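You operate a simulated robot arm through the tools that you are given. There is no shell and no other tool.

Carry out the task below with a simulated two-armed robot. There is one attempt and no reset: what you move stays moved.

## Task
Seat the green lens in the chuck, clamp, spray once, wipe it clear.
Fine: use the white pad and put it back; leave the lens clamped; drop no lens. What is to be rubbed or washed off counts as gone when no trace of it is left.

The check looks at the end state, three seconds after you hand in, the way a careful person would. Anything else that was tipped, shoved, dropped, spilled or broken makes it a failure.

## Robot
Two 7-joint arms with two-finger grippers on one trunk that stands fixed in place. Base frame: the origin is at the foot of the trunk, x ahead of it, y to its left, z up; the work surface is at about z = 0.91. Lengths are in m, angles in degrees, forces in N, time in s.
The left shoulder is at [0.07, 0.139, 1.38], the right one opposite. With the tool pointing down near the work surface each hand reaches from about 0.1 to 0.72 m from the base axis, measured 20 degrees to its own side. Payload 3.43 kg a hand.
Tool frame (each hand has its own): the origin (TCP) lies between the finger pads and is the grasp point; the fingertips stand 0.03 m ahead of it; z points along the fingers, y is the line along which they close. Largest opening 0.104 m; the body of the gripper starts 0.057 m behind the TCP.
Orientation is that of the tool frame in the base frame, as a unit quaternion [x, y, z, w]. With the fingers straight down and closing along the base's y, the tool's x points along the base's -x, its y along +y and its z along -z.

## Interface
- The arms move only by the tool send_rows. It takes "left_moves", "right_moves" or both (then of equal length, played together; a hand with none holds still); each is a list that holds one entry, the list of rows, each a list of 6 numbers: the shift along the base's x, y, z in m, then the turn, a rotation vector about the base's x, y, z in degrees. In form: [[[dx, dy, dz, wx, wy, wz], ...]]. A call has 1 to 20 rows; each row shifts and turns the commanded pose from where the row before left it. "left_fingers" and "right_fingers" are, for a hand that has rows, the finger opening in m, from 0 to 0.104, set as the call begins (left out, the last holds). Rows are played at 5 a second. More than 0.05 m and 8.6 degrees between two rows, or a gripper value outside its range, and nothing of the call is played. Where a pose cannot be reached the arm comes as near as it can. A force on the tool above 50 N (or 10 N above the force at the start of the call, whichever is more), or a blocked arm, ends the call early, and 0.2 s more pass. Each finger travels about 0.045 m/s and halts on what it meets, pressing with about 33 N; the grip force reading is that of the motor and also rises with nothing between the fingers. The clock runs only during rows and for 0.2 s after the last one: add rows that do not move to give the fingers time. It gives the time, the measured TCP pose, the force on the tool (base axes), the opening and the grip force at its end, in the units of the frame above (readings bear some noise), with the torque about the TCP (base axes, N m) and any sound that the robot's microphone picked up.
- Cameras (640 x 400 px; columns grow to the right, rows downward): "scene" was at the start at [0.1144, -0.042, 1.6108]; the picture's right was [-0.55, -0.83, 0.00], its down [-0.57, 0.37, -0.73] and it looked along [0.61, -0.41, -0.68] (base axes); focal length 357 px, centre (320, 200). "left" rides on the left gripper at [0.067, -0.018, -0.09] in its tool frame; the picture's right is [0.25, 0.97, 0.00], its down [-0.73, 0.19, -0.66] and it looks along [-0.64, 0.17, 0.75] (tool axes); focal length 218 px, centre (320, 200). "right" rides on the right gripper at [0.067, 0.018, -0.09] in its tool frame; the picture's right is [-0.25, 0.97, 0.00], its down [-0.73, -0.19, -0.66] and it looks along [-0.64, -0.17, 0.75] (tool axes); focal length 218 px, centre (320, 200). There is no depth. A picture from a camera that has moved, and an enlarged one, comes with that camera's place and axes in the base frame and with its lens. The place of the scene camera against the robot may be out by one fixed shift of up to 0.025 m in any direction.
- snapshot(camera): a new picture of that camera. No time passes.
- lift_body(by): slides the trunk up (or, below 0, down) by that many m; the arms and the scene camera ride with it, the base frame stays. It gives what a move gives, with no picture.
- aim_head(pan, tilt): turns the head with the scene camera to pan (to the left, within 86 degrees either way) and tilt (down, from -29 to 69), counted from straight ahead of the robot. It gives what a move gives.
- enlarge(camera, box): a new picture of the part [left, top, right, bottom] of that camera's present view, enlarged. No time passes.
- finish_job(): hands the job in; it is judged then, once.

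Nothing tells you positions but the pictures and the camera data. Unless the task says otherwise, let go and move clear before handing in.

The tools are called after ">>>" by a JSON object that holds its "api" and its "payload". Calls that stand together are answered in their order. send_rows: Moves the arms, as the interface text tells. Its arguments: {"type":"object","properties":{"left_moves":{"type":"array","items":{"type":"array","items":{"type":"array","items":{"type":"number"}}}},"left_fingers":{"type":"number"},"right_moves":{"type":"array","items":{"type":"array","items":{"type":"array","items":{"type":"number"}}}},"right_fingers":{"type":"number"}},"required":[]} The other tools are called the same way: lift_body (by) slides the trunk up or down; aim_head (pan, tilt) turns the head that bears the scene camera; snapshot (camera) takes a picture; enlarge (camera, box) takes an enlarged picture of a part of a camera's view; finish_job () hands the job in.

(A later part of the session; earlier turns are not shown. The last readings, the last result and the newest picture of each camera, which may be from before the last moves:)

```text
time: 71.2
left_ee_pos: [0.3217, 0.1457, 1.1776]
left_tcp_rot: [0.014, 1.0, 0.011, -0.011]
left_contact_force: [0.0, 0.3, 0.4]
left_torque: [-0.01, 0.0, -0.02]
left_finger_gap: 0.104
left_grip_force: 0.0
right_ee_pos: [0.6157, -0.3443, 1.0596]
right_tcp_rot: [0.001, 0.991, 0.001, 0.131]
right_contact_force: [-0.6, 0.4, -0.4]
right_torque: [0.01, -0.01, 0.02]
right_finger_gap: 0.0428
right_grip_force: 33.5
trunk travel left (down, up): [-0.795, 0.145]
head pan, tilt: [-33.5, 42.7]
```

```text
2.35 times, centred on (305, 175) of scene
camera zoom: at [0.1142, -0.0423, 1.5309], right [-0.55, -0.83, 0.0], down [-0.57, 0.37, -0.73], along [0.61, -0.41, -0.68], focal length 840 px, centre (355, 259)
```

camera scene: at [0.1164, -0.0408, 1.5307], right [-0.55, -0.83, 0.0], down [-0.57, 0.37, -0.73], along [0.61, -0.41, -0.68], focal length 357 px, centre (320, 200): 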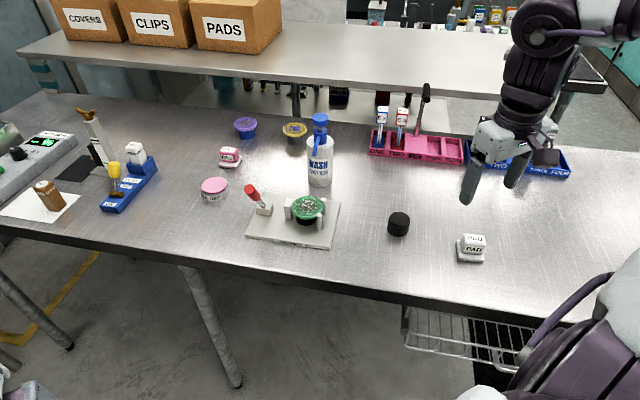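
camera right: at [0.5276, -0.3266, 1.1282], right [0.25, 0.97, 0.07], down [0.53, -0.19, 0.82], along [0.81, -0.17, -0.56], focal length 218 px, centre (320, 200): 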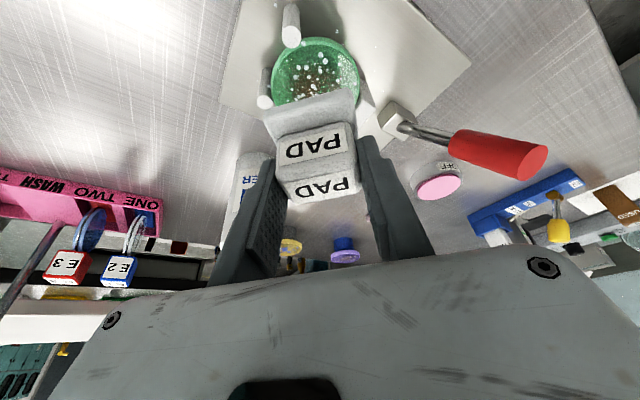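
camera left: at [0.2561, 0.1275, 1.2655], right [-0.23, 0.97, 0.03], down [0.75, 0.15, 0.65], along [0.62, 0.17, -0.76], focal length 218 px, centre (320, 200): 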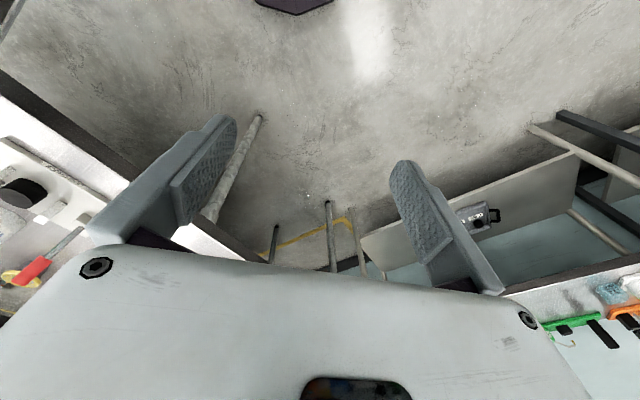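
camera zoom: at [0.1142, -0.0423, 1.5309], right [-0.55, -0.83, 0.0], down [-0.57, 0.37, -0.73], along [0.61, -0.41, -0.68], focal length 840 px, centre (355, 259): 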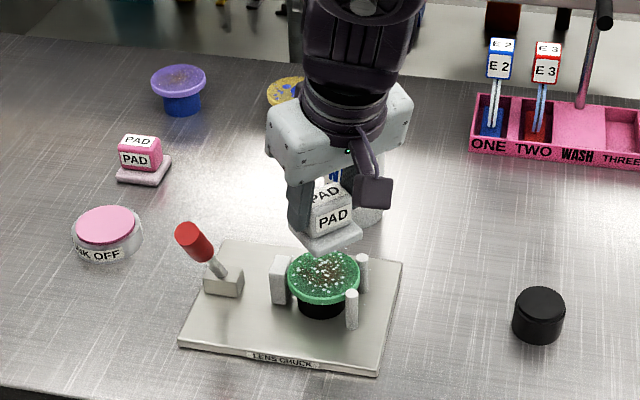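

>>> {"api": "enlarge", "payload": {"camera": "right", "box": [230, 0, 430, 130]}}

>>> {"api": "enlarge", "payload": {"camera": "scene", "box": [270, 170, 350, 250]}}

```text
3.08 times, centred on (330, 65) of right
camera zoom: at [0.5276, -0.3266, 1.1282], right [0.25, 0.97, 0.07], down [0.53, -0.19, 0.82], along [0.81, -0.17, -0.56], focal length 672 px, centre (289, 615)
```

zoom: 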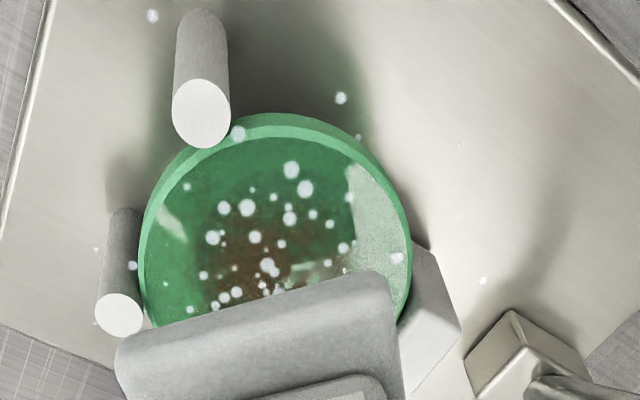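

```text
5.00 times, centred on (310, 210) of scene
camera zoom: at [0.1142, -0.0423, 1.5309], right [-0.55, -0.83, 0.0], down [-0.57, 0.37, -0.73], along [0.61, -0.41, -0.68], focal length 1786 px, centre (370, 150)
```

zoom: 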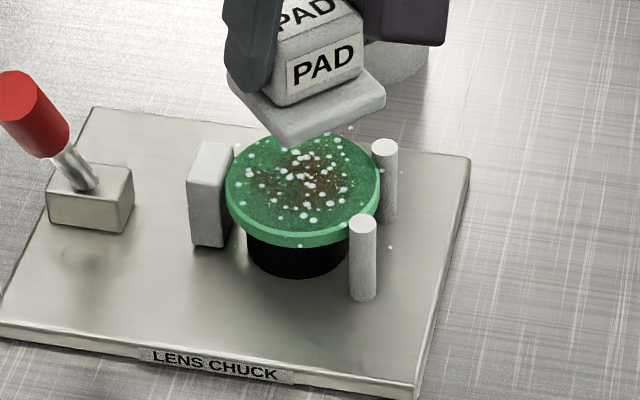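

Pins and lens measure exactly where predicted, and the pad is nearly centred over the lens. I'll shift slightly away from the jaw and lower to just above the lens.

>>> {"api": "send_rows", "payload": {"right_moves": [[[-0.003, -0.001, -0.01, 0, 0, 0], [0, 0, -0.015, 0, 0, 0], [0, 0, -0.012, 0, 0, 0], [0, 0, -0.007, 0, 0, 0], [0, 0, 0, 0, 0, 0]]]}}

>>> {"api": "enlarge", "payload": {"camera": "right", "box": [220, 20, 420, 220]}}

>>> {"api": "enlarge", "payload": {"camera": "scene", "box": [270, 170, 350, 250]}}

```text
time: 72.3
left_ee_pos: [0.3229, 0.1462, 1.1773]
left_tcp_rot: [0.014, 1.0, 0.011, -0.011]
left_contact_force: [0.4, -0.2, 0.5]
left_torque: [-0.01, 0.03, 0.03]
left_finger_gap: 0.1041
left_grip_force: 0.2
right_ee_pos: [0.6124, -0.345, 1.0163]
right_tcp_rot: [0.001, 0.991, 0.002, 0.131]
right_contact_force: [0.6, 0.1, -0.5]
right_torque: [0.03, -0.01, 0.02]
right_finger_gap: 0.0428
right_grip_force: 32.9
trunk travel left (down, up): [-0.795, 0.145]
head pan, tilt: [-33.5, 42.7]
```

```text
2.00 times, centred on (320, 120) of right
camera zoom: at [0.5243, -0.3276, 1.085], right [0.25, 0.97, 0.07], down [0.53, -0.19, 0.82], along [0.81, -0.17, -0.56], focal length 436 px, centre (320, 360)
```

zoom: 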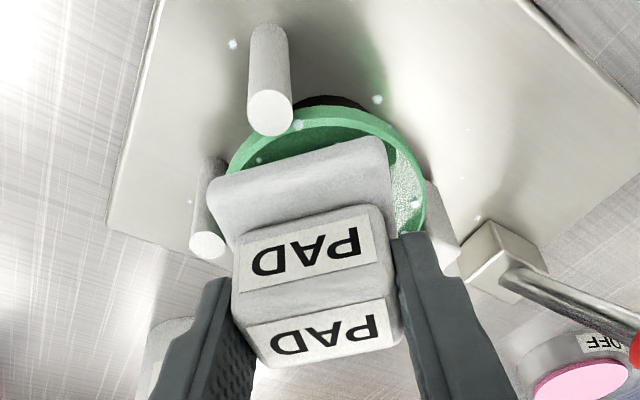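

```text
5.00 times, centred on (310, 210) of scene
camera zoom: at [0.1146, -0.042, 1.5308], right [-0.55, -0.83, 0.0], down [-0.57, 0.37, -0.73], along [0.61, -0.41, -0.68], focal length 1786 px, centre (370, 150)
```

zoom: 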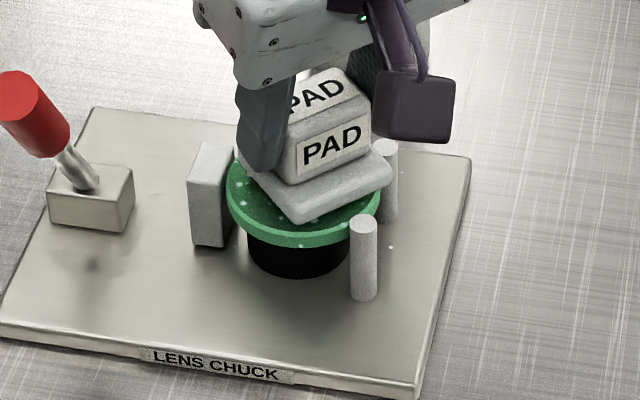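

The pad hovers just above the lens, clear of both pins and the jaw. I'm now lowering in 1 mm steps to contact.

>>> {"api": "send_rows", "payload": {"right_moves": [[[0, 0, -0.0015, 0, 0, 0], [0, 0, -0.0015, 0, 0, 0], [0, 0, -0.001, 0, 0, 0], [0, 0, 0, 0, 0, 0]]]}}

```text
time: 73.3
left_ee_pos: [0.3219, 0.1464, 1.1767]
left_tcp_rot: [0.014, 1.0, 0.011, -0.012]
left_contact_force: [0.2, 0.7, 0.4]
left_torque: [0.05, 0.01, -0.01]
left_finger_gap: 0.1044
left_grip_force: 0.0
right_ee_pos: [0.6117, -0.3465, 1.0122]
right_tcp_rot: [0.002, 0.991, 0.0, 0.131]
right_contact_force: [1.0, -0.3, -0.3]
right_torque: [0.02, -0.02, 0.0]
right_finger_gap: 0.0428
right_grip_force: 32.9
trunk travel left (down, up): [-0.795, 0.145]
head pan, tilt: [-33.5, 42.7]
```

>>> {"api": "send_rows", "payload": {"right_moves": [[[0, 0, -0.001, 0, 0, 0], [0, 0, -0.001, 0, 0, 0], [0, 0, 0, 0, 0, 0]]]}}

```text
time: 74.2
left_ee_pos: [0.3224, 0.1456, 1.1763]
left_tcp_rot: [0.013, 1.0, 0.012, -0.01]
left_contact_force: [0.5, -1.1, -0.7]
left_torque: [0.01, 0.01, 0.01]
left_finger_gap: 0.104
left_grip_force: 0.0
right_ee_pos: [0.6109, -0.3458, 1.0108]
right_tcp_rot: [0.002, 0.991, 0.0, 0.131]
right_contact_force: [-0.9, -0.8, 2.5]
right_torque: [-0.09, 0.05, -0.02]
right_finger_gap: 0.0428
right_grip_force: 33.0
trunk travel left (down, up): [-0.795, 0.145]
head pan, tilt: [-33.5, 42.7]
```

Light contact has begun (2.5 N). I'll add slight pressure and rub in a small triangle that stays clear of the pins and the jaw.

>>> {"api": "send_rows", "payload": {"right_moves": [[[0, 0, -0.0008, 0, 0, 0], [-0.0045, -0.0033, 0, 0, 0, 0], [0.0037, 0, 0, 0, 0, 0], [0.0037, 0, 0, 0, 0, 0], [0.0036, 0, 0, 0, 0, 0], [-0.0037, 0.0037, 0, 0, 0, 0], [-0.0037, 0.0037, 0, 0, 0, 0], [-0.0036, 0.0036, 0, 0, 0, 0], [0, -0.0037, 0, 0, 0, 0], [0, -0.0037, 0, 0, 0, 0], [0, -0.0036, 0, 0, 0, 0]]]}}

>>> {"api": "enlarge", "payload": {"camera": "right", "box": [220, 20, 420, 220]}}

>>> {"api": "enlarge", "payload": {"camera": "scene", "box": [270, 170, 350, 250]}}

```text
time: 76.5
left_ee_pos: [0.3222, 0.1464, 1.1768]
left_tcp_rot: [0.014, 1.0, 0.012, -0.01]
left_contact_force: [-0.1, 0.1, 0.4]
left_torque: [0.04, 0.0, 0.02]
left_finger_gap: 0.104
left_grip_force: 0.0
right_ee_pos: [0.6073, -0.3472, 1.0102]
right_tcp_rot: [0.0, 0.991, 0.0, 0.132]
right_contact_force: [2.0, 4.1, 6.3]
right_torque: [0.21, -0.13, 0.04]
right_finger_gap: 0.0429
right_grip_force: 33.3
trunk travel left (down, up): [-0.795, 0.145]
head pan, tilt: [-33.5, 42.7]
```

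```text
2.00 times, centred on (320, 120) of right
camera zoom: at [0.5197, -0.3291, 1.0788], right [0.25, 0.97, 0.07], down [0.53, -0.19, 0.82], along [0.81, -0.17, -0.56], focal length 436 px, centre (320, 360)
```

zoom: 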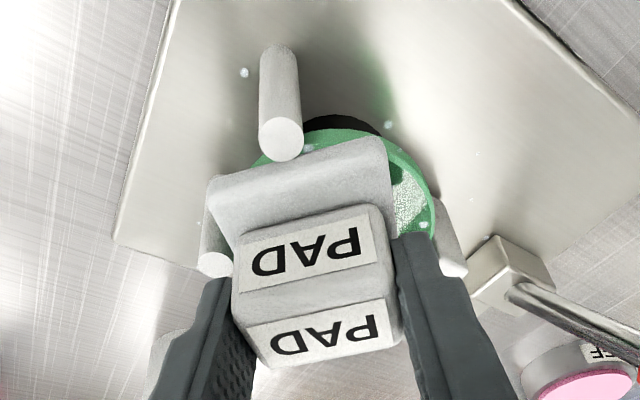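

```text
5.00 times, centred on (310, 210) of scene
camera zoom: at [0.114, -0.0402, 1.531], right [-0.55, -0.83, 0.0], down [-0.57, 0.37, -0.74], along [0.61, -0.41, -0.68], focal length 1786 px, centre (370, 150)
```

zoom: 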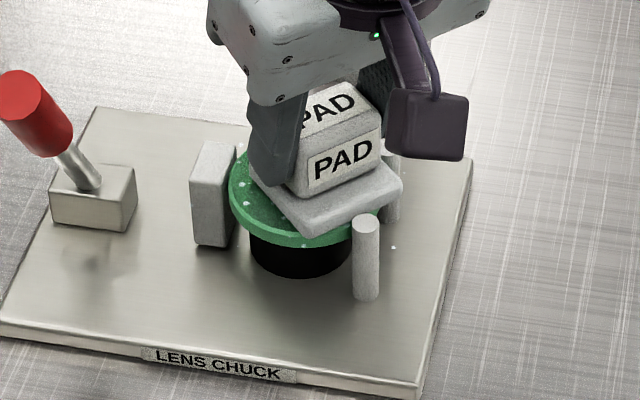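

It's rubbing with moderate force and nothing else is touched. I'll do two more circuits.

>>> {"api": "send_rows", "payload": {"right_moves": [[[0.0037, 0, 0, 0, 0, 0], [0.0037, 0, 0, 0, 0, 0], [0.0041, 0, 0, 0, 0, 0], [-0.0037, 0.0037, 0, 0, 0, 0], [-0.0037, 0.0037, 0, 0, 0, 0], [-0.0041, 0.0041, 0, 0, 0, 0], [0, -0.0037, 0, 0, 0, 0], [0, -0.0037, 0, 0, 0, 0], [0, -0.0041, 0, 0, 0, 0], [0.0037, 0, 0, 0, 0, 0], [0.0037, 0, 0, 0, 0, 0], [0.0041, 0, 0, 0, 0, 0], [-0.0037, 0.0037, 0, 0, 0, 0], [-0.0037, 0.0037, 0, 0, 0, 0], [-0.0041, 0.0041, 0, 0, 0, 0], [0.0037, -0.004, 0, 0, 0, 0]]]}}

>>> {"api": "enlarge", "payload": {"camera": "right", "box": [220, 20, 420, 220]}}

>>> {"api": "enlarge", "payload": {"camera": "scene", "box": [270, 170, 350, 250]}}

```text
time: 80.0
left_ee_pos: [0.3222, 0.1459, 1.1769]
left_tcp_rot: [0.013, 1.0, 0.012, -0.01]
left_contact_force: [0.3, 0.2, 0.1]
left_torque: [0.01, -0.01, 0.04]
left_finger_gap: 0.1039
left_grip_force: 0.0
right_ee_pos: [0.6112, -0.3401, 1.01]
right_tcp_rot: [0.001, 0.991, 0.001, 0.131]
right_contact_force: [-2.1, 1.0, 4.4]
right_torque: [0.02, 0.07, -0.03]
right_finger_gap: 0.043
right_grip_force: 32.8
trunk travel left (down, up): [-0.795, 0.145]
head pan, tilt: [-33.5, 42.7]
```

```text
2.00 times, centred on (320, 120) of right
camera zoom: at [0.5232, -0.3227, 1.079], right [0.25, 0.97, 0.07], down [0.53, -0.19, 0.82], along [0.81, -0.17, -0.56], focal length 436 px, centre (320, 360)
```

zoom: 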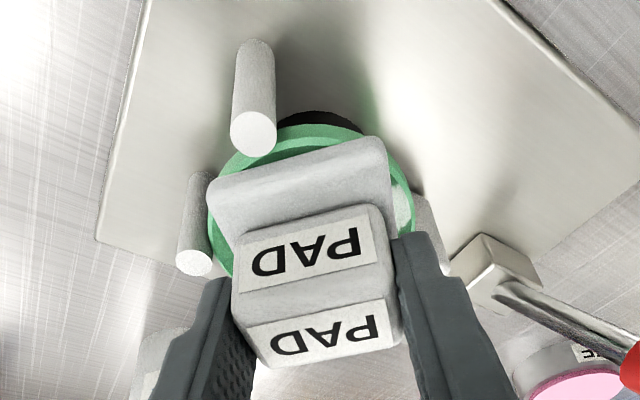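

```text
5.00 times, centred on (310, 210) of scene
camera zoom: at [0.1134, -0.0412, 1.531], right [-0.55, -0.83, 0.0], down [-0.57, 0.37, -0.73], along [0.61, -0.41, -0.68], focal length 1786 px, centre (370, 150)
```

zoom: 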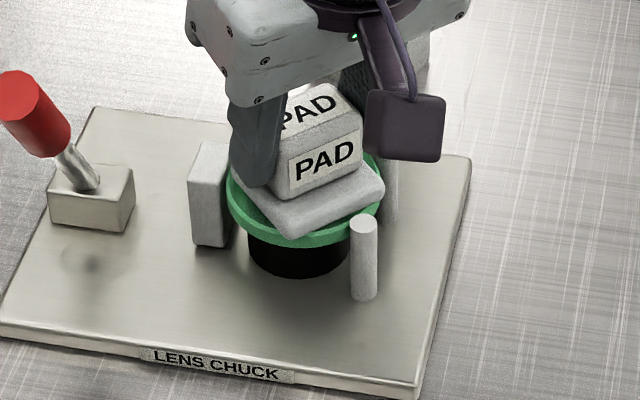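

The visible parts of the lens look clean. I'll lift the pad and move aside to inspect the whole lens.

>>> {"api": "send_rows", "payload": {"right_moves": [[[0, 0, 0.01, 0, 0, 0], [0, 0, 0.03, 0, 0, 0], [-0.02, -0.01, 0.02, 0, 0, 0], [-0.04, -0.02, 0, 0, 0, 0], [-0.04, -0.02, 0, 0, 0, 0], [0, 0, 0, 0, 0, 0]]]}}

>>> {"api": "enlarge", "payload": {"camera": "scene", "box": [280, 180, 335, 240]}}

>>> {"api": "snapshot", "payload": {"camera": "right"}}

```text
time: 81.3
left_ee_pos: [0.3232, 0.1466, 1.1752]
left_tcp_rot: [0.014, 1.0, 0.012, -0.011]
left_contact_force: [1.5, 0.2, -0.2]
left_torque: [0.0, 0.01, 0.01]
left_finger_gap: 0.1038
left_grip_force: 0.1
right_ee_pos: [0.5144, -0.3902, 1.0678]
right_tcp_rot: [0.001, 0.991, 0.001, 0.13]
right_contact_force: [0.1, 0.7, -0.8]
right_torque: [-0.03, 0.02, -0.01]
right_finger_gap: 0.0426
right_grip_force: 33.0
trunk travel left (down, up): [-0.795, 0.145]
head pan, tilt: [-33.5, 42.7]
```

```text
6.67 times, centred on (308, 210) of scene
camera zoom: at [0.1157, -0.0407, 1.5308], right [-0.55, -0.83, 0.0], down [-0.57, 0.37, -0.73], along [0.61, -0.41, -0.68], focal length 2381 px, centre (403, 133)
```

zoom: 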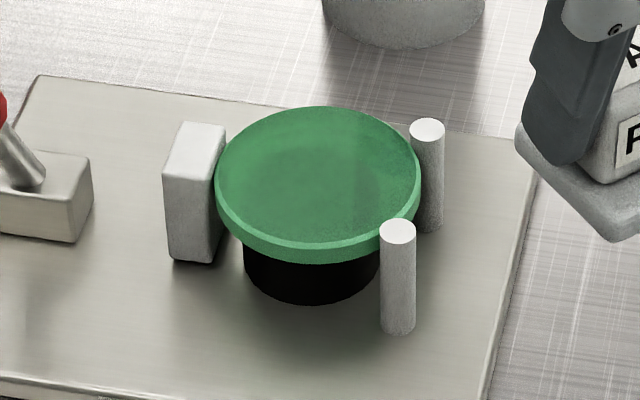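

```text
taken
camera right: at [0.4269, -0.3724, 1.1377], right [0.25, 0.97, 0.07], down [0.53, -0.19, 0.82], along [0.81, -0.17, -0.56], focal length 218 px, centre (320, 200)
```

right: 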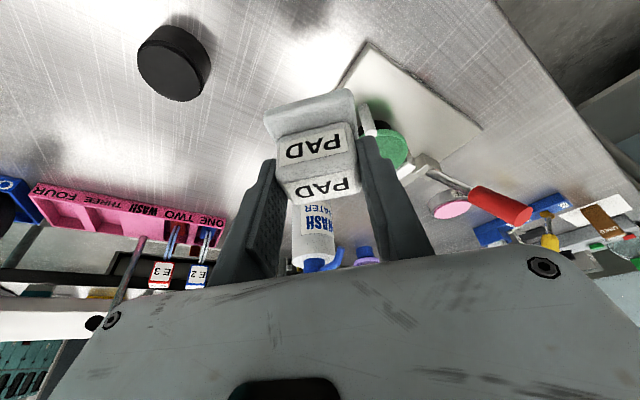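

The droplets and brown smear are gone as far as I can see, but a slightly darker area is visible. I'll zoom in closer to judge whether any trace remains.

>>> {"api": "enlarge", "payload": {"camera": "scene", "box": [292, 192, 322, 222]}}

>>> {"api": "enlarge", "payload": {"camera": "right", "box": [350, 90, 430, 190]}}

```text
13.33 times, centred on (307, 207) of scene
camera zoom: at [0.1157, -0.0407, 1.5308], right [-0.55, -0.83, 0.0], down [-0.57, 0.37, -0.73], along [0.61, -0.41, -0.68], focal length 4762 px, centre (493, 107)
```

zoom: 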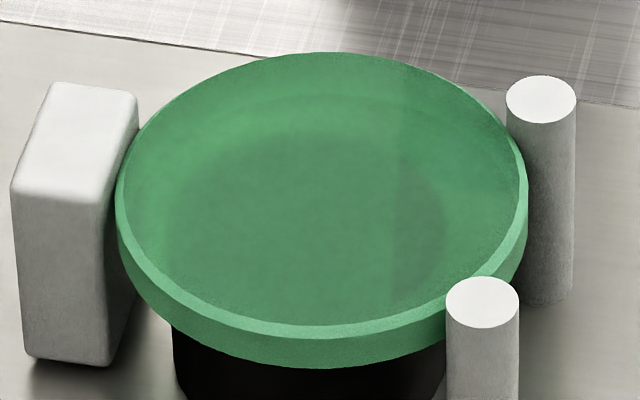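

```text
4.00 times, centred on (390, 140) of right
camera zoom: at [0.4269, -0.3724, 1.1377], right [0.25, 0.97, 0.07], down [0.53, -0.19, 0.82], along [0.81, -0.17, -0.56], focal length 873 px, centre (40, 440)
```

zoom: 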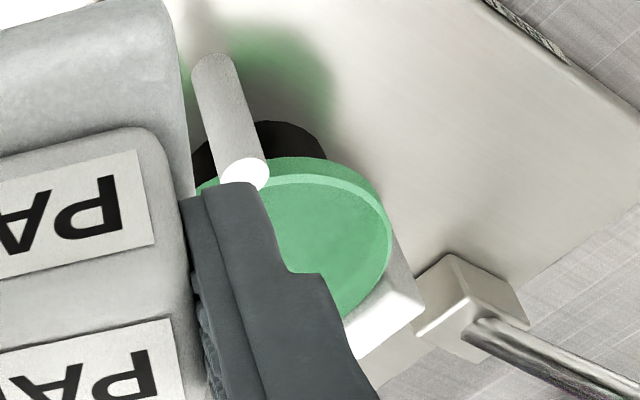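

The darker round area is just the black post seen through the translucent glass. I'll shift the hand sideways to double-check the lens from the wrist camera before returning the pad.

>>> {"api": "send_rows", "payload": {"right_moves": [[[0.01, -0.03, 0.005, 0, 0, 0], [0.01, -0.03, 0.005, 0, 0, 0], [0, -0.01, 0, 0, 0, 0], [0, 0, 0, 0, 0, 0]]]}}

>>> {"api": "snapshot", "payload": {"camera": "right"}}

>>> {"api": "enlarge", "payload": {"camera": "right", "box": [390, 80, 490, 180]}}

```text
time: 82.3
left_ee_pos: [0.322, 0.1454, 1.1768]
left_tcp_rot: [0.015, 1.0, 0.011, -0.01]
left_contact_force: [0.5, 0.3, -1.0]
left_torque: [0.01, 0.0, 0.0]
left_finger_gap: 0.1041
left_grip_force: 0.0
right_ee_pos: [0.531, -0.4597, 1.0814]
right_tcp_rot: [0.001, 0.991, 0.001, 0.132]
right_contact_force: [0.2, 0.0, -1.3]
right_torque: [-0.01, 0.0, -0.01]
right_finger_gap: 0.0429
right_grip_force: 33.1
trunk travel left (down, up): [-0.795, 0.145]
head pan, tilt: [-33.5, 42.7]
```

```text
taken
camera right: at [0.4433, -0.4429, 1.1501], right [0.25, 0.97, 0.07], down [0.53, -0.19, 0.82], along [0.81, -0.17, -0.56], focal length 218 px, centre (320, 200)
```

right: 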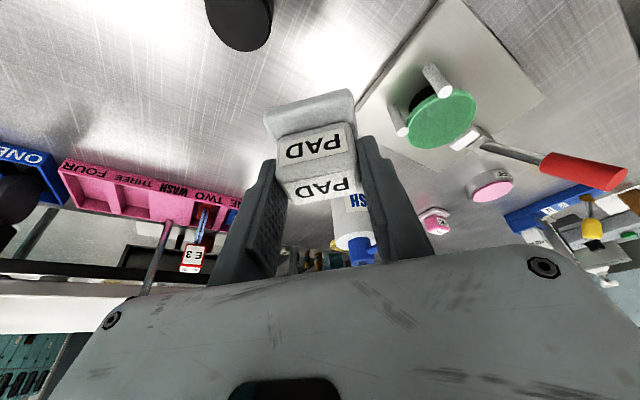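

```text
4.00 times, centred on (440, 130) of right
camera zoom: at [0.4433, -0.4429, 1.1501], right [0.25, 0.97, 0.07], down [0.53, -0.19, 0.82], along [0.81, -0.17, -0.56], focal length 873 px, centre (-160, 480)
```

zoom: 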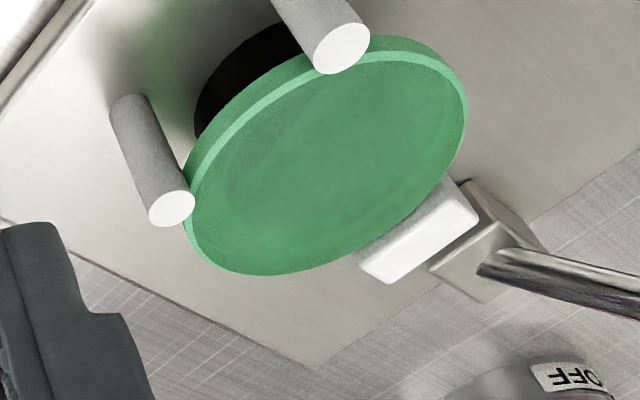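

>>> {"api": "enlarge", "payload": {"camera": "right", "box": [400, 85, 480, 150]}}

>>> {"api": "enlarge", "payload": {"camera": "scene", "box": [296, 194, 320, 216]}}

```text
6.15 times, centred on (440, 118) of right
camera zoom: at [0.4433, -0.4429, 1.1501], right [0.25, 0.97, 0.07], down [0.53, -0.19, 0.82], along [0.81, -0.17, -0.56], focal length 1343 px, centre (-418, 708)
```

zoom: 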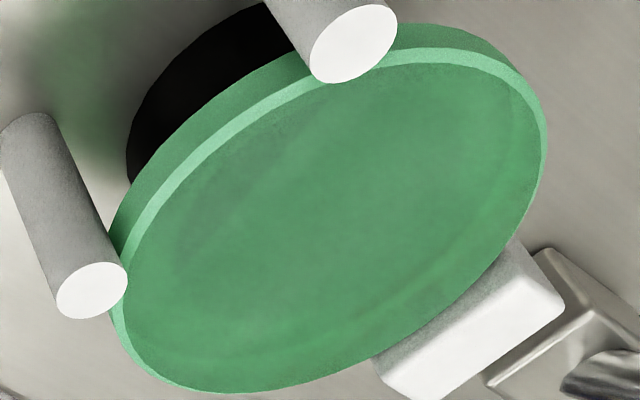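

```text
16.00 times, centred on (308, 205) of scene
camera zoom: at [0.1139, -0.0421, 1.5309], right [-0.55, -0.83, 0.0], down [-0.57, 0.37, -0.73], along [0.61, -0.41, -0.68], focal length 5715 px, centre (512, 120)
```

zoom: 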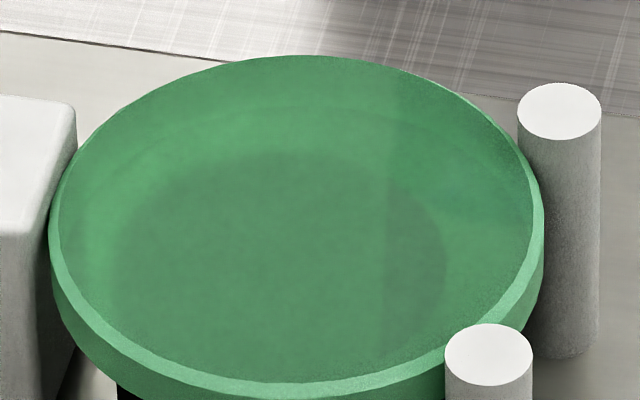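

The lens looks clear from both cameras. For certainty I'll do one more light wipe over the whole surface with a little more pressure, returning along the same path.

>>> {"api": "send_rows", "payload": {"right_moves": [[[-0.01, 0.03, -0.005, 0, 0, 0], [-0.01, 0.03, -0.005, 0, 0, 0], [0, 0.01, 0, 0, 0, 0], [0.04, 0.02, 0, 0, 0, 0], [0.04, 0.02, 0, 0, 0, 0], [0.02, 0.01, -0.02, 0, 0, 0], [0, 0, -0.025, 0, 0, 0], [0, 0, -0.01, 0, 0, 0], [0, 0, 0, 0, 0, 0]]]}}

>>> {"api": "enlarge", "payload": {"camera": "right", "box": [220, 20, 420, 220]}}

```text
time: 84.3
left_ee_pos: [0.3231, 0.1465, 1.1759]
left_tcp_rot: [0.014, 1.0, 0.012, -0.011]
left_contact_force: [-0.6, -0.1, -0.8]
left_torque: [-0.01, -0.02, 0.02]
left_finger_gap: 0.1041
left_grip_force: 0.1
right_ee_pos: [0.6098, -0.3417, 1.0169]
right_tcp_rot: [0.0, 0.991, 0.002, 0.131]
right_contact_force: [-0.9, -0.3, -0.5]
right_torque: [-0.01, -0.01, -0.02]
right_finger_gap: 0.0429
right_grip_force: 33.7
trunk travel left (down, up): [-0.795, 0.145]
head pan, tilt: [-33.5, 42.7]
```

```text
2.00 times, centred on (320, 120) of right
camera zoom: at [0.5217, -0.3243, 1.0862], right [0.25, 0.97, 0.07], down [0.53, -0.19, 0.82], along [0.81, -0.17, -0.56], focal length 436 px, centre (320, 360)
```

zoom: 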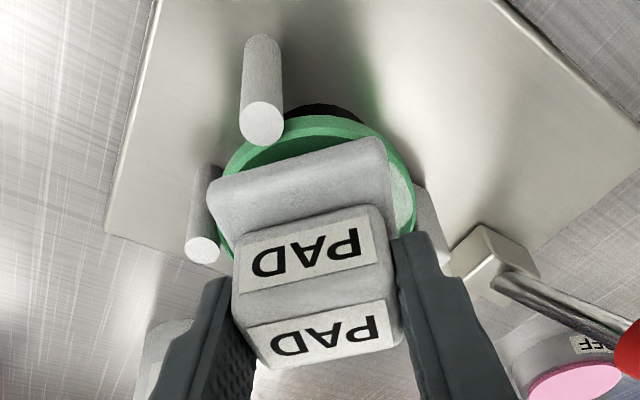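

>>> {"api": "send_rows", "payload": {"right_moves": [[[0, 0, -0.004, 0, 0, 0], [0, 0, -0.002, 0, 0, 0], [0, 0, -0.0013, 0, 0, 0], [-0.0013, -0.003, 0, 0, 0, 0], [-0.0013, -0.003, 0, 0, 0, 0], [0.0038, 0, 0, 0, 0, 0], [0.0038, 0, 0, 0, 0, 0], [0.0038, 0, 0, 0, 0, 0], [-0.0038, 0.0038, 0, 0, 0, 0], [-0.0038, 0.0038, 0, 0, 0, 0], [-0.0038, 0.0038, 0, 0, 0, 0], [0, -0.0038, 0, 0, 0, 0], [0, -0.0038, 0, 0, 0, 0], [0, -0.0038, 0, 0, 0, 0], [0.0038, 0, 0, 0, 0, 0], [0.0038, 0, 0, 0, 0, 0], [0.0038, 0, 0, 0, 0, 0], [-0.0038, 0.0038, 0, 0, 0, 0], [-0.0038, 0.0038, 0, 0, 0, 0], [-0.0038, 0.0038, 0, 0, 0, 0]]]}}

>>> {"api": "send_rows", "payload": {"right_moves": [[[0.003, -0.003, 0, 0, 0, 0], [0.001, -0.003, 0, 0, 0, 0], [0, 0, 0, 0, 0, 0]]]}}

>>> {"api": "enlarge", "payload": {"camera": "right", "box": [220, 20, 420, 220]}}

>>> {"api": "enlarge", "payload": {"camera": "scene", "box": [230, 130, 370, 260]}}

```text
time: 88.5
left_ee_pos: [0.3218, 0.1463, 1.1767]
left_tcp_rot: [0.014, 1.0, 0.011, -0.01]
left_contact_force: [1.0, -0.8, -0.3]
left_torque: [-0.01, -0.02, 0.04]
left_finger_gap: 0.1042
left_grip_force: 0.0
right_ee_pos: [0.6086, -0.3365, 1.0099]
right_tcp_rot: [0.002, 0.991, 0.0, 0.135]
right_contact_force: [3.6, -7.7, 20.8]
right_torque: [-0.5, -0.26, -0.14]
right_finger_gap: 0.0428
right_grip_force: 33.4
trunk travel left (down, up): [-0.795, 0.145]
head pan, tilt: [-33.5, 42.7]
```

```text
time: 89.3
left_ee_pos: [0.3192, 0.1493, 1.1763]
left_tcp_rot: [0.014, 1.0, 0.01, -0.01]
left_contact_force: [-0.3, -0.1, 0.2]
left_torque: [0.02, -0.02, 0.02]
left_finger_gap: 0.1039
left_grip_force: 0.0
right_ee_pos: [0.6104, -0.339, 1.0094]
right_tcp_rot: [0.0, 0.991, 0.0, 0.132]
right_contact_force: [-5.8, 4.7, 15.6]
right_torque: [0.3, 0.2, 0.08]
right_finger_gap: 0.0427
right_grip_force: 33.2
trunk travel left (down, up): [-0.795, 0.145]
head pan, tilt: [-33.5, 42.7]
```

```text
2.00 times, centred on (320, 120) of right
camera zoom: at [0.5235, -0.3219, 1.0782], right [0.24, 0.97, 0.07], down [0.53, -0.19, 0.82], along [0.81, -0.16, -0.56], focal length 436 px, centre (320, 360)
```

zoom: 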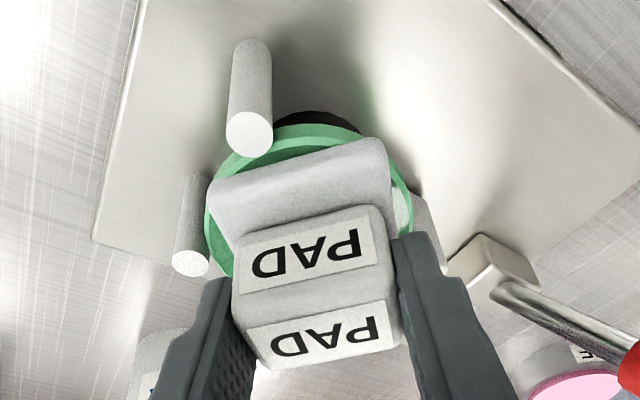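

```text
3.08 times, centred on (300, 195) of scene
camera zoom: at [0.1106, -0.0392, 1.5312], right [-0.55, -0.83, 0.0], down [-0.56, 0.37, -0.74], along [0.61, -0.41, -0.68], focal length 1099 px, centre (382, 215)
```

zoom: 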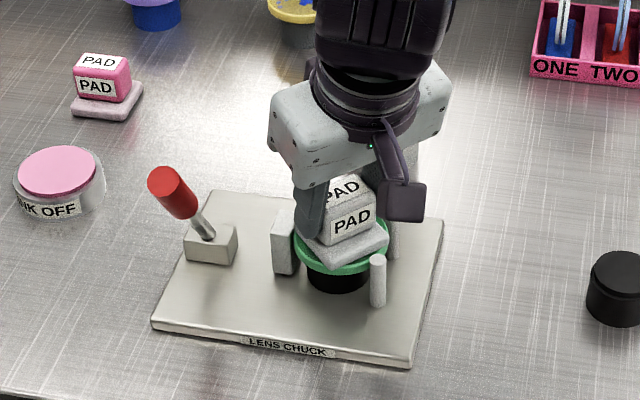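

That was a firm wipe at about 15–20 N, with everything still in place. I'll lift straight up, move aside and take a last look at the lens.

>>> {"api": "send_rows", "payload": {"right_moves": [[[0, 0, 0.01, 0, 0, 0], [0, 0, 0.03, 0, 0, 0], [-0.02, -0.01, 0.02, 0, 0, 0], [-0.04, -0.02, 0, 0, 0, 0], [-0.03, -0.03, 0.005, 0, 0, 0], [0, -0.04, 0.005, 0, 0, 0], [0.01, -0.03, 0, 0, 0, 0], [0, 0, 0, 0, 0, 0]]]}}

>>> {"api": "enlarge", "payload": {"camera": "scene", "box": [240, 170, 350, 260]}}

>>> {"api": "enlarge", "payload": {"camera": "right", "box": [400, 70, 500, 170]}}

>>> {"api": "enlarge", "payload": {"camera": "scene", "box": [296, 194, 320, 216]}}

```text
time: 91.2
left_ee_pos: [0.3212, 0.1464, 1.1766]
left_tcp_rot: [0.013, 1.0, 0.012, -0.01]
left_contact_force: [0.0, -0.3, 0.7]
left_torque: [0.03, 0.02, -0.02]
left_finger_gap: 0.1038
left_grip_force: 0.1
right_ee_pos: [0.533, -0.4716, 1.0732]
right_tcp_rot: [0.0, 0.991, 0.002, 0.131]
right_contact_force: [-0.1, -0.4, -0.3]
right_torque: [0.0, -0.02, 0.02]
right_finger_gap: 0.0431
right_grip_force: 32.5
trunk travel left (down, up): [-0.795, 0.145]
head pan, tilt: [-33.5, 42.7]
```

```text
4.44 times, centred on (295, 215) of scene
camera zoom: at [0.1138, -0.0415, 1.5309], right [-0.55, -0.83, 0.0], down [-0.57, 0.37, -0.73], along [0.61, -0.41, -0.68], focal length 1588 px, centre (431, 133)
```

zoom: 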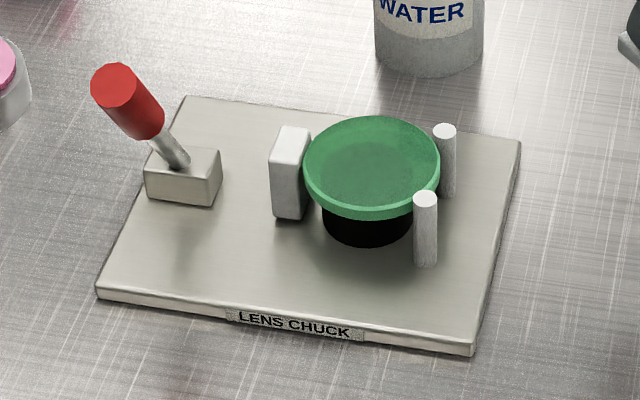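

```text
4.00 times, centred on (450, 120) of right
camera zoom: at [0.4452, -0.4537, 1.1425], right [0.25, 0.97, 0.07], down [0.53, -0.19, 0.82], along [0.81, -0.17, -0.56], focal length 873 px, centre (-200, 520)
```

zoom: 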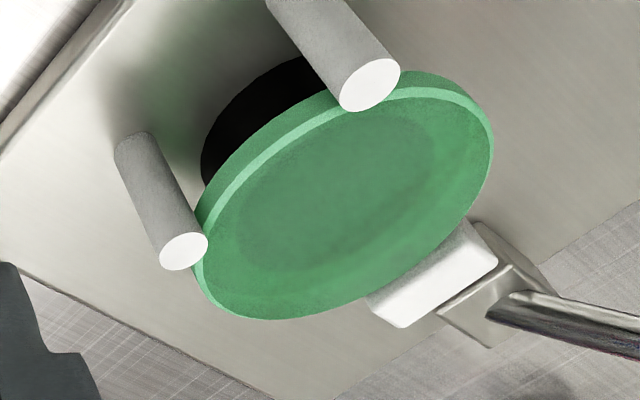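

```text
16.00 times, centred on (308, 205) of scene
camera zoom: at [0.1138, -0.0415, 1.5309], right [-0.55, -0.83, 0.0], down [-0.57, 0.37, -0.73], along [0.61, -0.41, -0.68], focal length 5715 px, centre (512, 120)
```

zoom: 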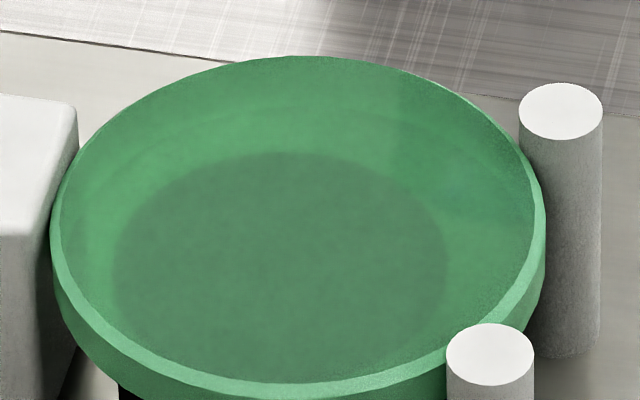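

The second wipe made the glass noticeably more uniform, so a faint film had been left before. I'll do a third wipe of the same kind and compare again.

>>> {"api": "send_rows", "payload": {"right_moves": [[[-0.01, 0.03, 0, 0, 0, 0], [0, 0.04, -0.005, 0, 0, 0], [0.03, 0.03, -0.005, 0, 0, 0], [0.04, 0.02, 0, 0, 0, 0], [0.0168, 0.01, -0.02, 0, 0, 0], [0, 0, -0.02, 0, 0, 0], [0, 0, -0.006, 0, 0, 0], [0, 0, 0, 0, 0, 0], [0, 0, 0, 0, 0, 0]]]}}

>>> {"api": "enlarge", "payload": {"camera": "right", "box": [220, 20, 420, 220]}}

```text
time: 93.2
left_ee_pos: [0.3227, 0.1467, 1.1751]
left_tcp_rot: [0.015, 1.0, 0.012, -0.011]
left_contact_force: [0.2, 1.1, 0.1]
left_torque: [0.01, 0.01, 0.0]
left_finger_gap: 0.1036
left_grip_force: 0.0
right_ee_pos: [0.6094, -0.3428, 1.0215]
right_tcp_rot: [0.002, 0.991, 0.001, 0.131]
right_contact_force: [0.4, 0.8, 0.6]
right_torque: [0.0, -0.03, 0.0]
right_finger_gap: 0.0429
right_grip_force: 32.8
trunk travel left (down, up): [-0.795, 0.145]
head pan, tilt: [-33.5, 42.7]
```

```text
2.00 times, centred on (320, 120) of right
camera zoom: at [0.5206, -0.3252, 1.0893], right [0.25, 0.97, 0.07], down [0.53, -0.19, 0.82], along [0.81, -0.17, -0.56], focal length 436 px, centre (320, 360)
```

zoom: 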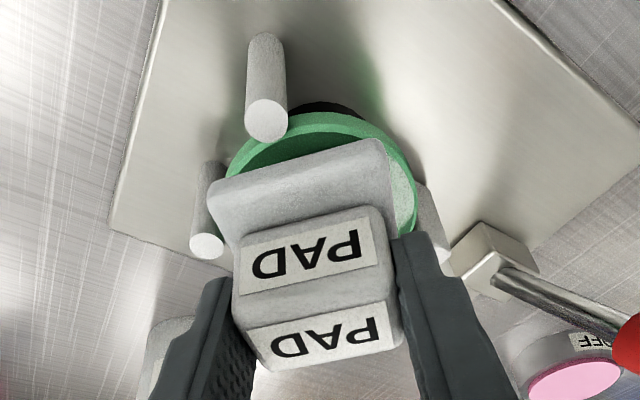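

>>> {"api": "send_rows", "payload": {"right_moves": [[[0.0015, 0, -0.005, 0, 0, 0], [0, 0, -0.003, 0, 0, 0], [0, 0, -0.0025, 0, 0, 0], [-0.0015, -0.0026, 0, 0, 0, 0], [-0.0015, -0.0026, 0, 0, 0, 0], [0.0038, 0, 0, 0, 0, 0], [0.0038, 0, 0, 0, 0, 0], [0.0038, 0, 0, 0, 0, 0], [-0.0038, 0.0038, 0, 0, 0, 0], [-0.0038, 0.0038, 0, 0, 0, 0], [-0.0038, 0.0038, 0, 0, 0, 0], [0, -0.0038, 0, 0, 0, 0], [0, -0.0038, 0, 0, 0, 0], [0, -0.0038, 0, 0, 0, 0], [0.0038, 0, 0, 0, 0, 0], [0.0038, 0, 0, 0, 0, 0], [0.0038, 0, 0, 0, 0, 0], [-0.0038, 0.0038, 0, 0, 0, 0], [-0.0038, 0.0038, 0, 0, 0, 0], [-0.0038, 0.0038, 0, 0, 0, 0]]]}}

>>> {"api": "send_rows", "payload": {"right_moves": [[[0.003, -0.003, 0, 0, 0, 0], [0.003, -0.003, 0, 0, 0, 0], [-0.003, -0.003, 0, 0, 0, 0], [0.003, -0.002, 0, 0, 0, 0], [-0.002, 0.006, 0, 0, 0, 0], [0, 0, 0, 0, 0, 0]]]}}

>>> {"api": "send_rows", "payload": {"right_moves": [[[0, 0, 0.01, 0, 0, 0], [0, 0, 0.03, 0, 0, 0], [-0.02, -0.01, 0.02, 0, 0, 0], [-0.04, -0.02, 0, 0, 0, 0], [-0.03, -0.03, 0.005, 0, 0, 0], [0, -0.04, 0.005, 0, 0, 0], [0.01, -0.03, 0, 0, 0, 0], [0, 0, 0, 0, 0, 0]]]}}

>>> {"api": "enlarge", "payload": {"camera": "right", "box": [400, 70, 500, 170]}}

>>> {"api": "enlarge", "payload": {"camera": "scene", "box": [296, 194, 320, 216]}}

>>> {"api": "enlarge", "payload": {"camera": "scene", "box": [240, 170, 350, 260]}}

```text
time: 97.3
left_ee_pos: [0.3232, 0.1458, 1.1749]
left_tcp_rot: [0.015, 1.0, 0.012, -0.012]
left_contact_force: [0.5, -0.6, -0.2]
left_torque: [-0.01, 0.01, 0.02]
left_finger_gap: 0.1039
left_grip_force: 0.1
right_ee_pos: [0.6084, -0.3361, 1.0109]
right_tcp_rot: [0.002, 0.991, 0.0, 0.131]
right_contact_force: [-0.3, -2.3, -0.7]
right_torque: [-0.05, -0.01, -0.03]
right_finger_gap: 0.0427
right_grip_force: 33.2
trunk travel left (down, up): [-0.795, 0.145]
head pan, tilt: [-33.5, 42.7]
```

```text
time: 98.8
left_ee_pos: [0.3225, 0.1465, 1.1765]
left_tcp_rot: [0.014, 1.0, 0.013, -0.011]
left_contact_force: [-0.2, 0.1, -0.2]
left_torque: [0.01, 0.0, 0.01]
left_finger_gap: 0.1039
left_grip_force: 0.1
right_ee_pos: [0.6122, -0.3406, 1.0123]
right_tcp_rot: [0.002, 0.991, 0.001, 0.131]
right_contact_force: [-0.6, -0.9, -1.0]
right_torque: [-0.03, -0.03, -0.03]
right_finger_gap: 0.0428
right_grip_force: 32.8
trunk travel left (down, up): [-0.795, 0.145]
head pan, tilt: [-33.5, 42.7]
```

```text
time: 100.5
left_ee_pos: [0.3222, 0.1457, 1.1769]
left_tcp_rot: [0.014, 1.0, 0.011, -0.01]
left_contact_force: [-0.4, -0.5, 0.8]
left_torque: [-0.03, 0.01, 0.0]
left_finger_gap: 0.1042
left_grip_force: 0.0
right_ee_pos: [0.5328, -0.4702, 1.081]
right_tcp_rot: [0.001, 0.991, 0.001, 0.131]
right_contact_force: [-0.1, 0.6, -0.1]
right_torque: [0.0, -0.02, -0.03]
right_finger_gap: 0.0432
right_grip_force: 33.4
trunk travel left (down, up): [-0.795, 0.145]
head pan, tilt: [-33.5, 42.7]
```

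```text
4.00 times, centred on (450, 120) of right
camera zoom: at [0.4446, -0.4522, 1.1493], right [0.25, 0.97, 0.07], down [0.53, -0.19, 0.82], along [0.81, -0.17, -0.56], focal length 873 px, centre (-200, 520)
```

zoom: 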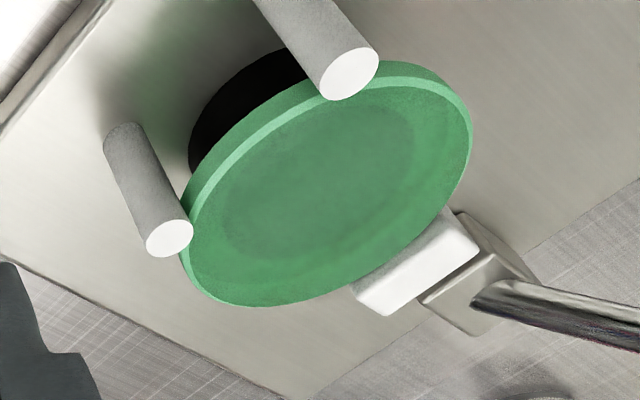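

```text
16.00 times, centred on (308, 205) of scene
camera zoom: at [0.1141, -0.0415, 1.5309], right [-0.55, -0.83, 0.0], down [-0.57, 0.37, -0.73], along [0.61, -0.41, -0.68], focal length 5715 px, centre (512, 120)
```

zoom: 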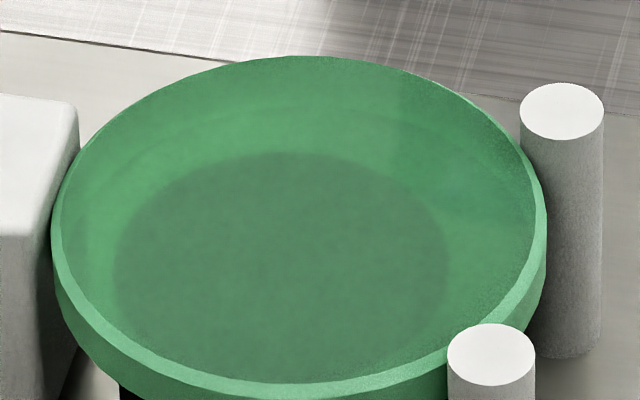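

```text
4.44 times, centred on (295, 215) of scene
camera zoom: at [0.1141, -0.0415, 1.5309], right [-0.55, -0.83, 0.0], down [-0.57, 0.37, -0.73], along [0.61, -0.41, -0.68], focal length 1588 px, centre (431, 133)
```

zoom: 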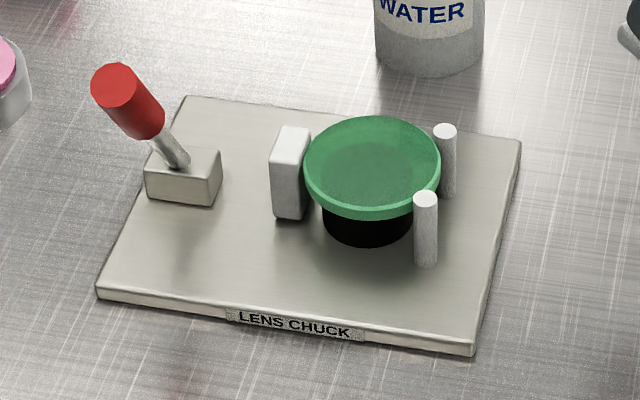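

There is no visible change after the third pass and no haze, specks or droplets remain; the lens is clear and still clamped. Now I'll carry the pad back to its original spot and orientation.

>>> {"api": "send_rows", "payload": {"right_moves": [[[-0.0229, -0.0138, -0.002, 0, 0, -5.08], [-0.0229, -0.0138, -0.002, 0, 0, -5.08], [-0.0229, -0.0138, -0.002, 0, 0, -5.08], [-0.0229, -0.0138, -0.002, 0, 0, -5.08], [-0.0229, -0.0138, -0.002, 0, 0, -5.08], [-0.0229, -0.0138, -0.002, 0, 0, -5.08], [-0.0229, -0.0138, -0.002, 0, 0, -5.08], [-0.0229, -0.0138, -0.002, 0, 0, -5.08], [0, 0, 0, 0, 0, 0], [0, 0, 0, 0, 0, 0]]]}}

>>> {"api": "snapshot", "payload": {"camera": "right"}}

>>> {"api": "enlarge", "payload": {"camera": "scene", "box": [420, 160, 520, 280]}}

```text
time: 102.8
left_ee_pos: [0.3225, 0.1447, 1.1769]
left_tcp_rot: [0.013, 1.0, 0.011, -0.011]
left_contact_force: [-0.1, -0.8, 0.3]
left_torque: [0.02, 0.0, 0.03]
left_finger_gap: 0.1043
left_grip_force: 0.1
right_ee_pos: [0.3509, -0.5795, 1.063]
right_tcp_rot: [0.345, 0.929, -0.043, 0.124]
right_contact_force: [-0.3, 0.4, -0.7]
right_torque: [-0.03, 0.05, 0.01]
right_finger_gap: 0.0427
right_grip_force: 32.9
trunk travel left (down, up): [-0.795, 0.145]
head pan, tilt: [-33.5, 42.7]
```

```text
taken
camera right: at [0.2951, -0.5097, 1.1322], right [0.82, 0.57, 0.07], down [0.28, -0.49, 0.82], along [0.51, -0.65, -0.56], focal length 218 px, centre (320, 200)
```

right: 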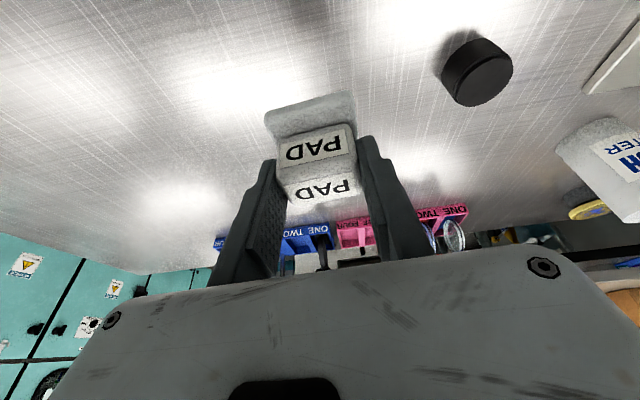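

```text
3.33 times, centred on (470, 220) of scene
camera zoom: at [0.1149, -0.0427, 1.5308], right [-0.55, -0.83, 0.0], down [-0.57, 0.38, -0.73], along [0.61, -0.41, -0.68], focal length 1191 px, centre (-180, 133)
```

zoom: 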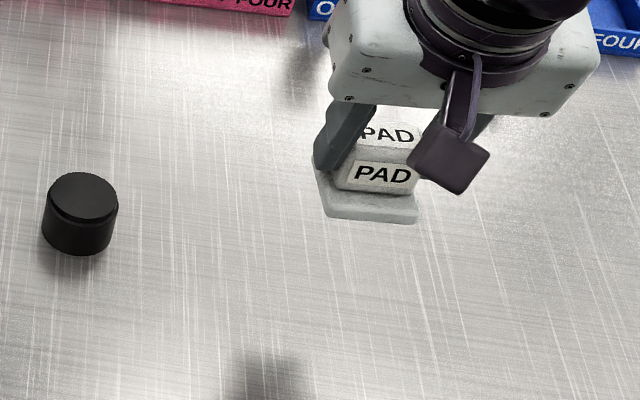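

The pose matches the recorded pick pose. I'm lowering toward the bench, stopping just short of contact.

>>> {"api": "send_rows", "payload": {"right_moves": [[[-0.0013, -0.0005, -0.02, 0, 0, 0], [0, 0, -0.03, 0, 0, 0], [0, 0, -0.03, 0, 0, 0], [0, 0, -0.013, 0, 0, 0], [0, 0, -0.006, 0, 0, 0], [0, 0, 0, 0, 0, 0], [0, 0, 0, 0, 0, 0]]]}}

>>> {"api": "snapshot", "payload": {"camera": "right"}}

>>> {"api": "enlarge", "payload": {"camera": "scene", "box": [430, 210, 510, 280]}}

```text
time: 104.3
left_ee_pos: [0.3228, 0.1459, 1.1766]
left_tcp_rot: [0.013, 1.0, 0.012, -0.012]
left_contact_force: [-0.3, -0.5, -0.4]
left_torque: [0.03, -0.03, 0.02]
left_finger_gap: 0.1037
left_grip_force: 0.1
right_ee_pos: [0.3483, -0.5803, 0.9652]
right_tcp_rot: [0.346, 0.929, -0.045, 0.123]
right_contact_force: [-0.4, -0.2, -0.2]
right_torque: [0.0, 0.0, -0.03]
right_finger_gap: 0.0429
right_grip_force: 32.9
trunk travel left (down, up): [-0.795, 0.145]
head pan, tilt: [-33.5, 42.7]
```

```text
taken
camera right: at [0.2929, -0.5097, 1.0356], right [0.82, 0.57, 0.07], down [0.28, -0.49, 0.82], along [0.51, -0.65, -0.56], focal length 218 px, centre (320, 200)
```

right: 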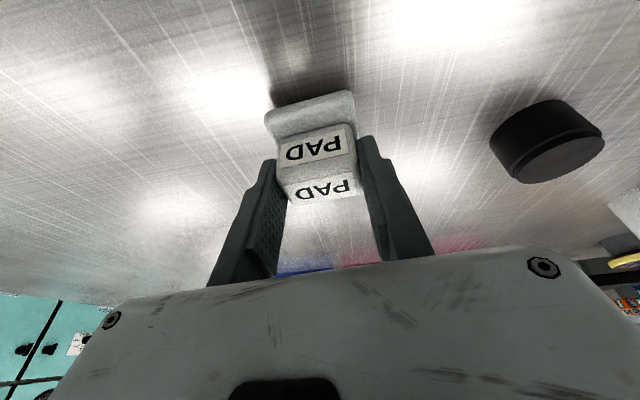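

```text
5.71 times, centred on (470, 245) of scene
camera zoom: at [0.1145, -0.042, 1.5308], right [-0.55, -0.83, 0.0], down [-0.57, 0.37, -0.73], along [0.61, -0.41, -0.68], focal length 2041 px, centre (-537, -57)
```

zoom: 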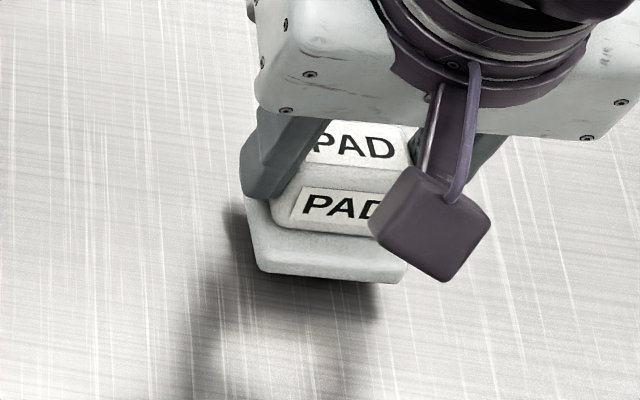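

>>> {"api": "send_rows", "payload": {"right_moves": [[[0.0009, -0.0004, -0.003, 0, 0, 0], [0, 0, -0.0015, 0, 0, 0], [0, 0, -0.0015, 0, 0, 0], [0, 0, 0, 0, 0, 0]]]}}

```text
time: 105.3
left_ee_pos: [0.3231, 0.1461, 1.1763]
left_tcp_rot: [0.014, 1.0, 0.012, -0.011]
left_contact_force: [-0.6, -0.6, -1.0]
left_torque: [-0.01, 0.02, 0.04]
left_finger_gap: 0.1039
left_grip_force: 0.0
right_ee_pos: [0.3483, -0.5816, 0.9604]
right_tcp_rot: [0.345, 0.929, -0.045, 0.123]
right_contact_force: [1.0, -0.2, -0.2]
right_torque: [0.0, 0.03, 0.0]
right_finger_gap: 0.0428
right_grip_force: 33.2
trunk travel left (down, up): [-0.795, 0.145]
head pan, tilt: [-33.5, 42.7]
```

>>> {"api": "send_rows", "payload": {"right_moves": [[[0, 0, -0.001, 0, 0, 0], [0, 0, -0.0008, 0, 0, 0], [0, 0, 0, 0, 0, 0]]]}}

```text
time: 106.2
left_ee_pos: [0.3234, 0.1455, 1.1755]
left_tcp_rot: [0.014, 1.0, 0.011, -0.011]
left_contact_force: [-0.2, -0.3, 0.5]
left_torque: [0.0, -0.01, 0.0]
left_finger_gap: 0.1042
left_grip_force: 0.1
right_ee_pos: [0.3497, -0.5808, 0.9557]
right_tcp_rot: [0.346, 0.929, -0.045, 0.123]
right_contact_force: [0.2, -0.5, -0.7]
right_torque: [0.0, -0.01, -0.02]
right_finger_gap: 0.0429
right_grip_force: 32.9
trunk travel left (down, up): [-0.795, 0.145]
head pan, tilt: [-33.5, 42.7]
```

>>> {"api": "enlarge", "payload": {"camera": "right", "box": [230, 60, 400, 220]}}

>>> {"api": "enlarge", "payload": {"camera": "scene", "box": [440, 220, 500, 280]}}

```text
2.50 times, centred on (315, 140) of right
camera zoom: at [0.2936, -0.5105, 1.0267], right [0.82, 0.57, 0.07], down [0.28, -0.49, 0.82], along [0.51, -0.65, -0.56], focal length 546 px, centre (332, 350)
```

zoom: 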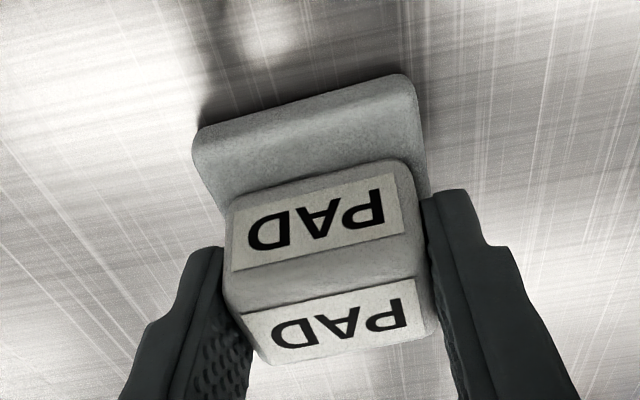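

```text
6.67 times, centred on (470, 250) of scene
camera zoom: at [0.1144, -0.0421, 1.5308], right [-0.55, -0.83, 0.0], down [-0.57, 0.37, -0.73], along [0.61, -0.41, -0.68], focal length 2381 px, centre (-680, -133)
```

zoom: 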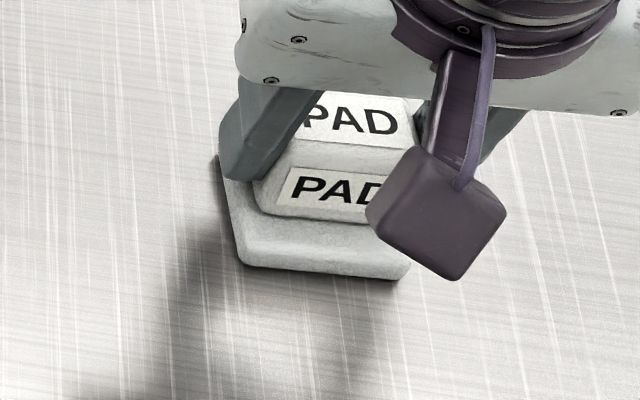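

Not yet touching; the pad slid up a little in the grip during wiping. I'm continuing down in 1 mm steps.

>>> {"api": "send_rows", "payload": {"right_moves": [[[0, 0, -0.001, 0, 0, 0], [0, 0, -0.001, 0, 0, 0], [0, 0, 0, 0, 0, 0]]]}}

```text
time: 107.0
left_ee_pos: [0.3227, 0.1457, 1.1762]
left_tcp_rot: [0.014, 1.0, 0.012, -0.01]
left_contact_force: [-0.1, 0.1, -0.1]
left_torque: [-0.04, 0.03, -0.02]
left_finger_gap: 0.1038
left_grip_force: 0.0
right_ee_pos: [0.3495, -0.58, 0.9565]
right_tcp_rot: [0.345, 0.929, -0.046, 0.125]
right_contact_force: [0.9, -2.8, 6.7]
right_torque: [-0.14, 0.15, 0.1]
right_finger_gap: 0.0427
right_grip_force: 32.5
trunk travel left (down, up): [-0.795, 0.145]
head pan, tilt: [-33.5, 42.7]
```

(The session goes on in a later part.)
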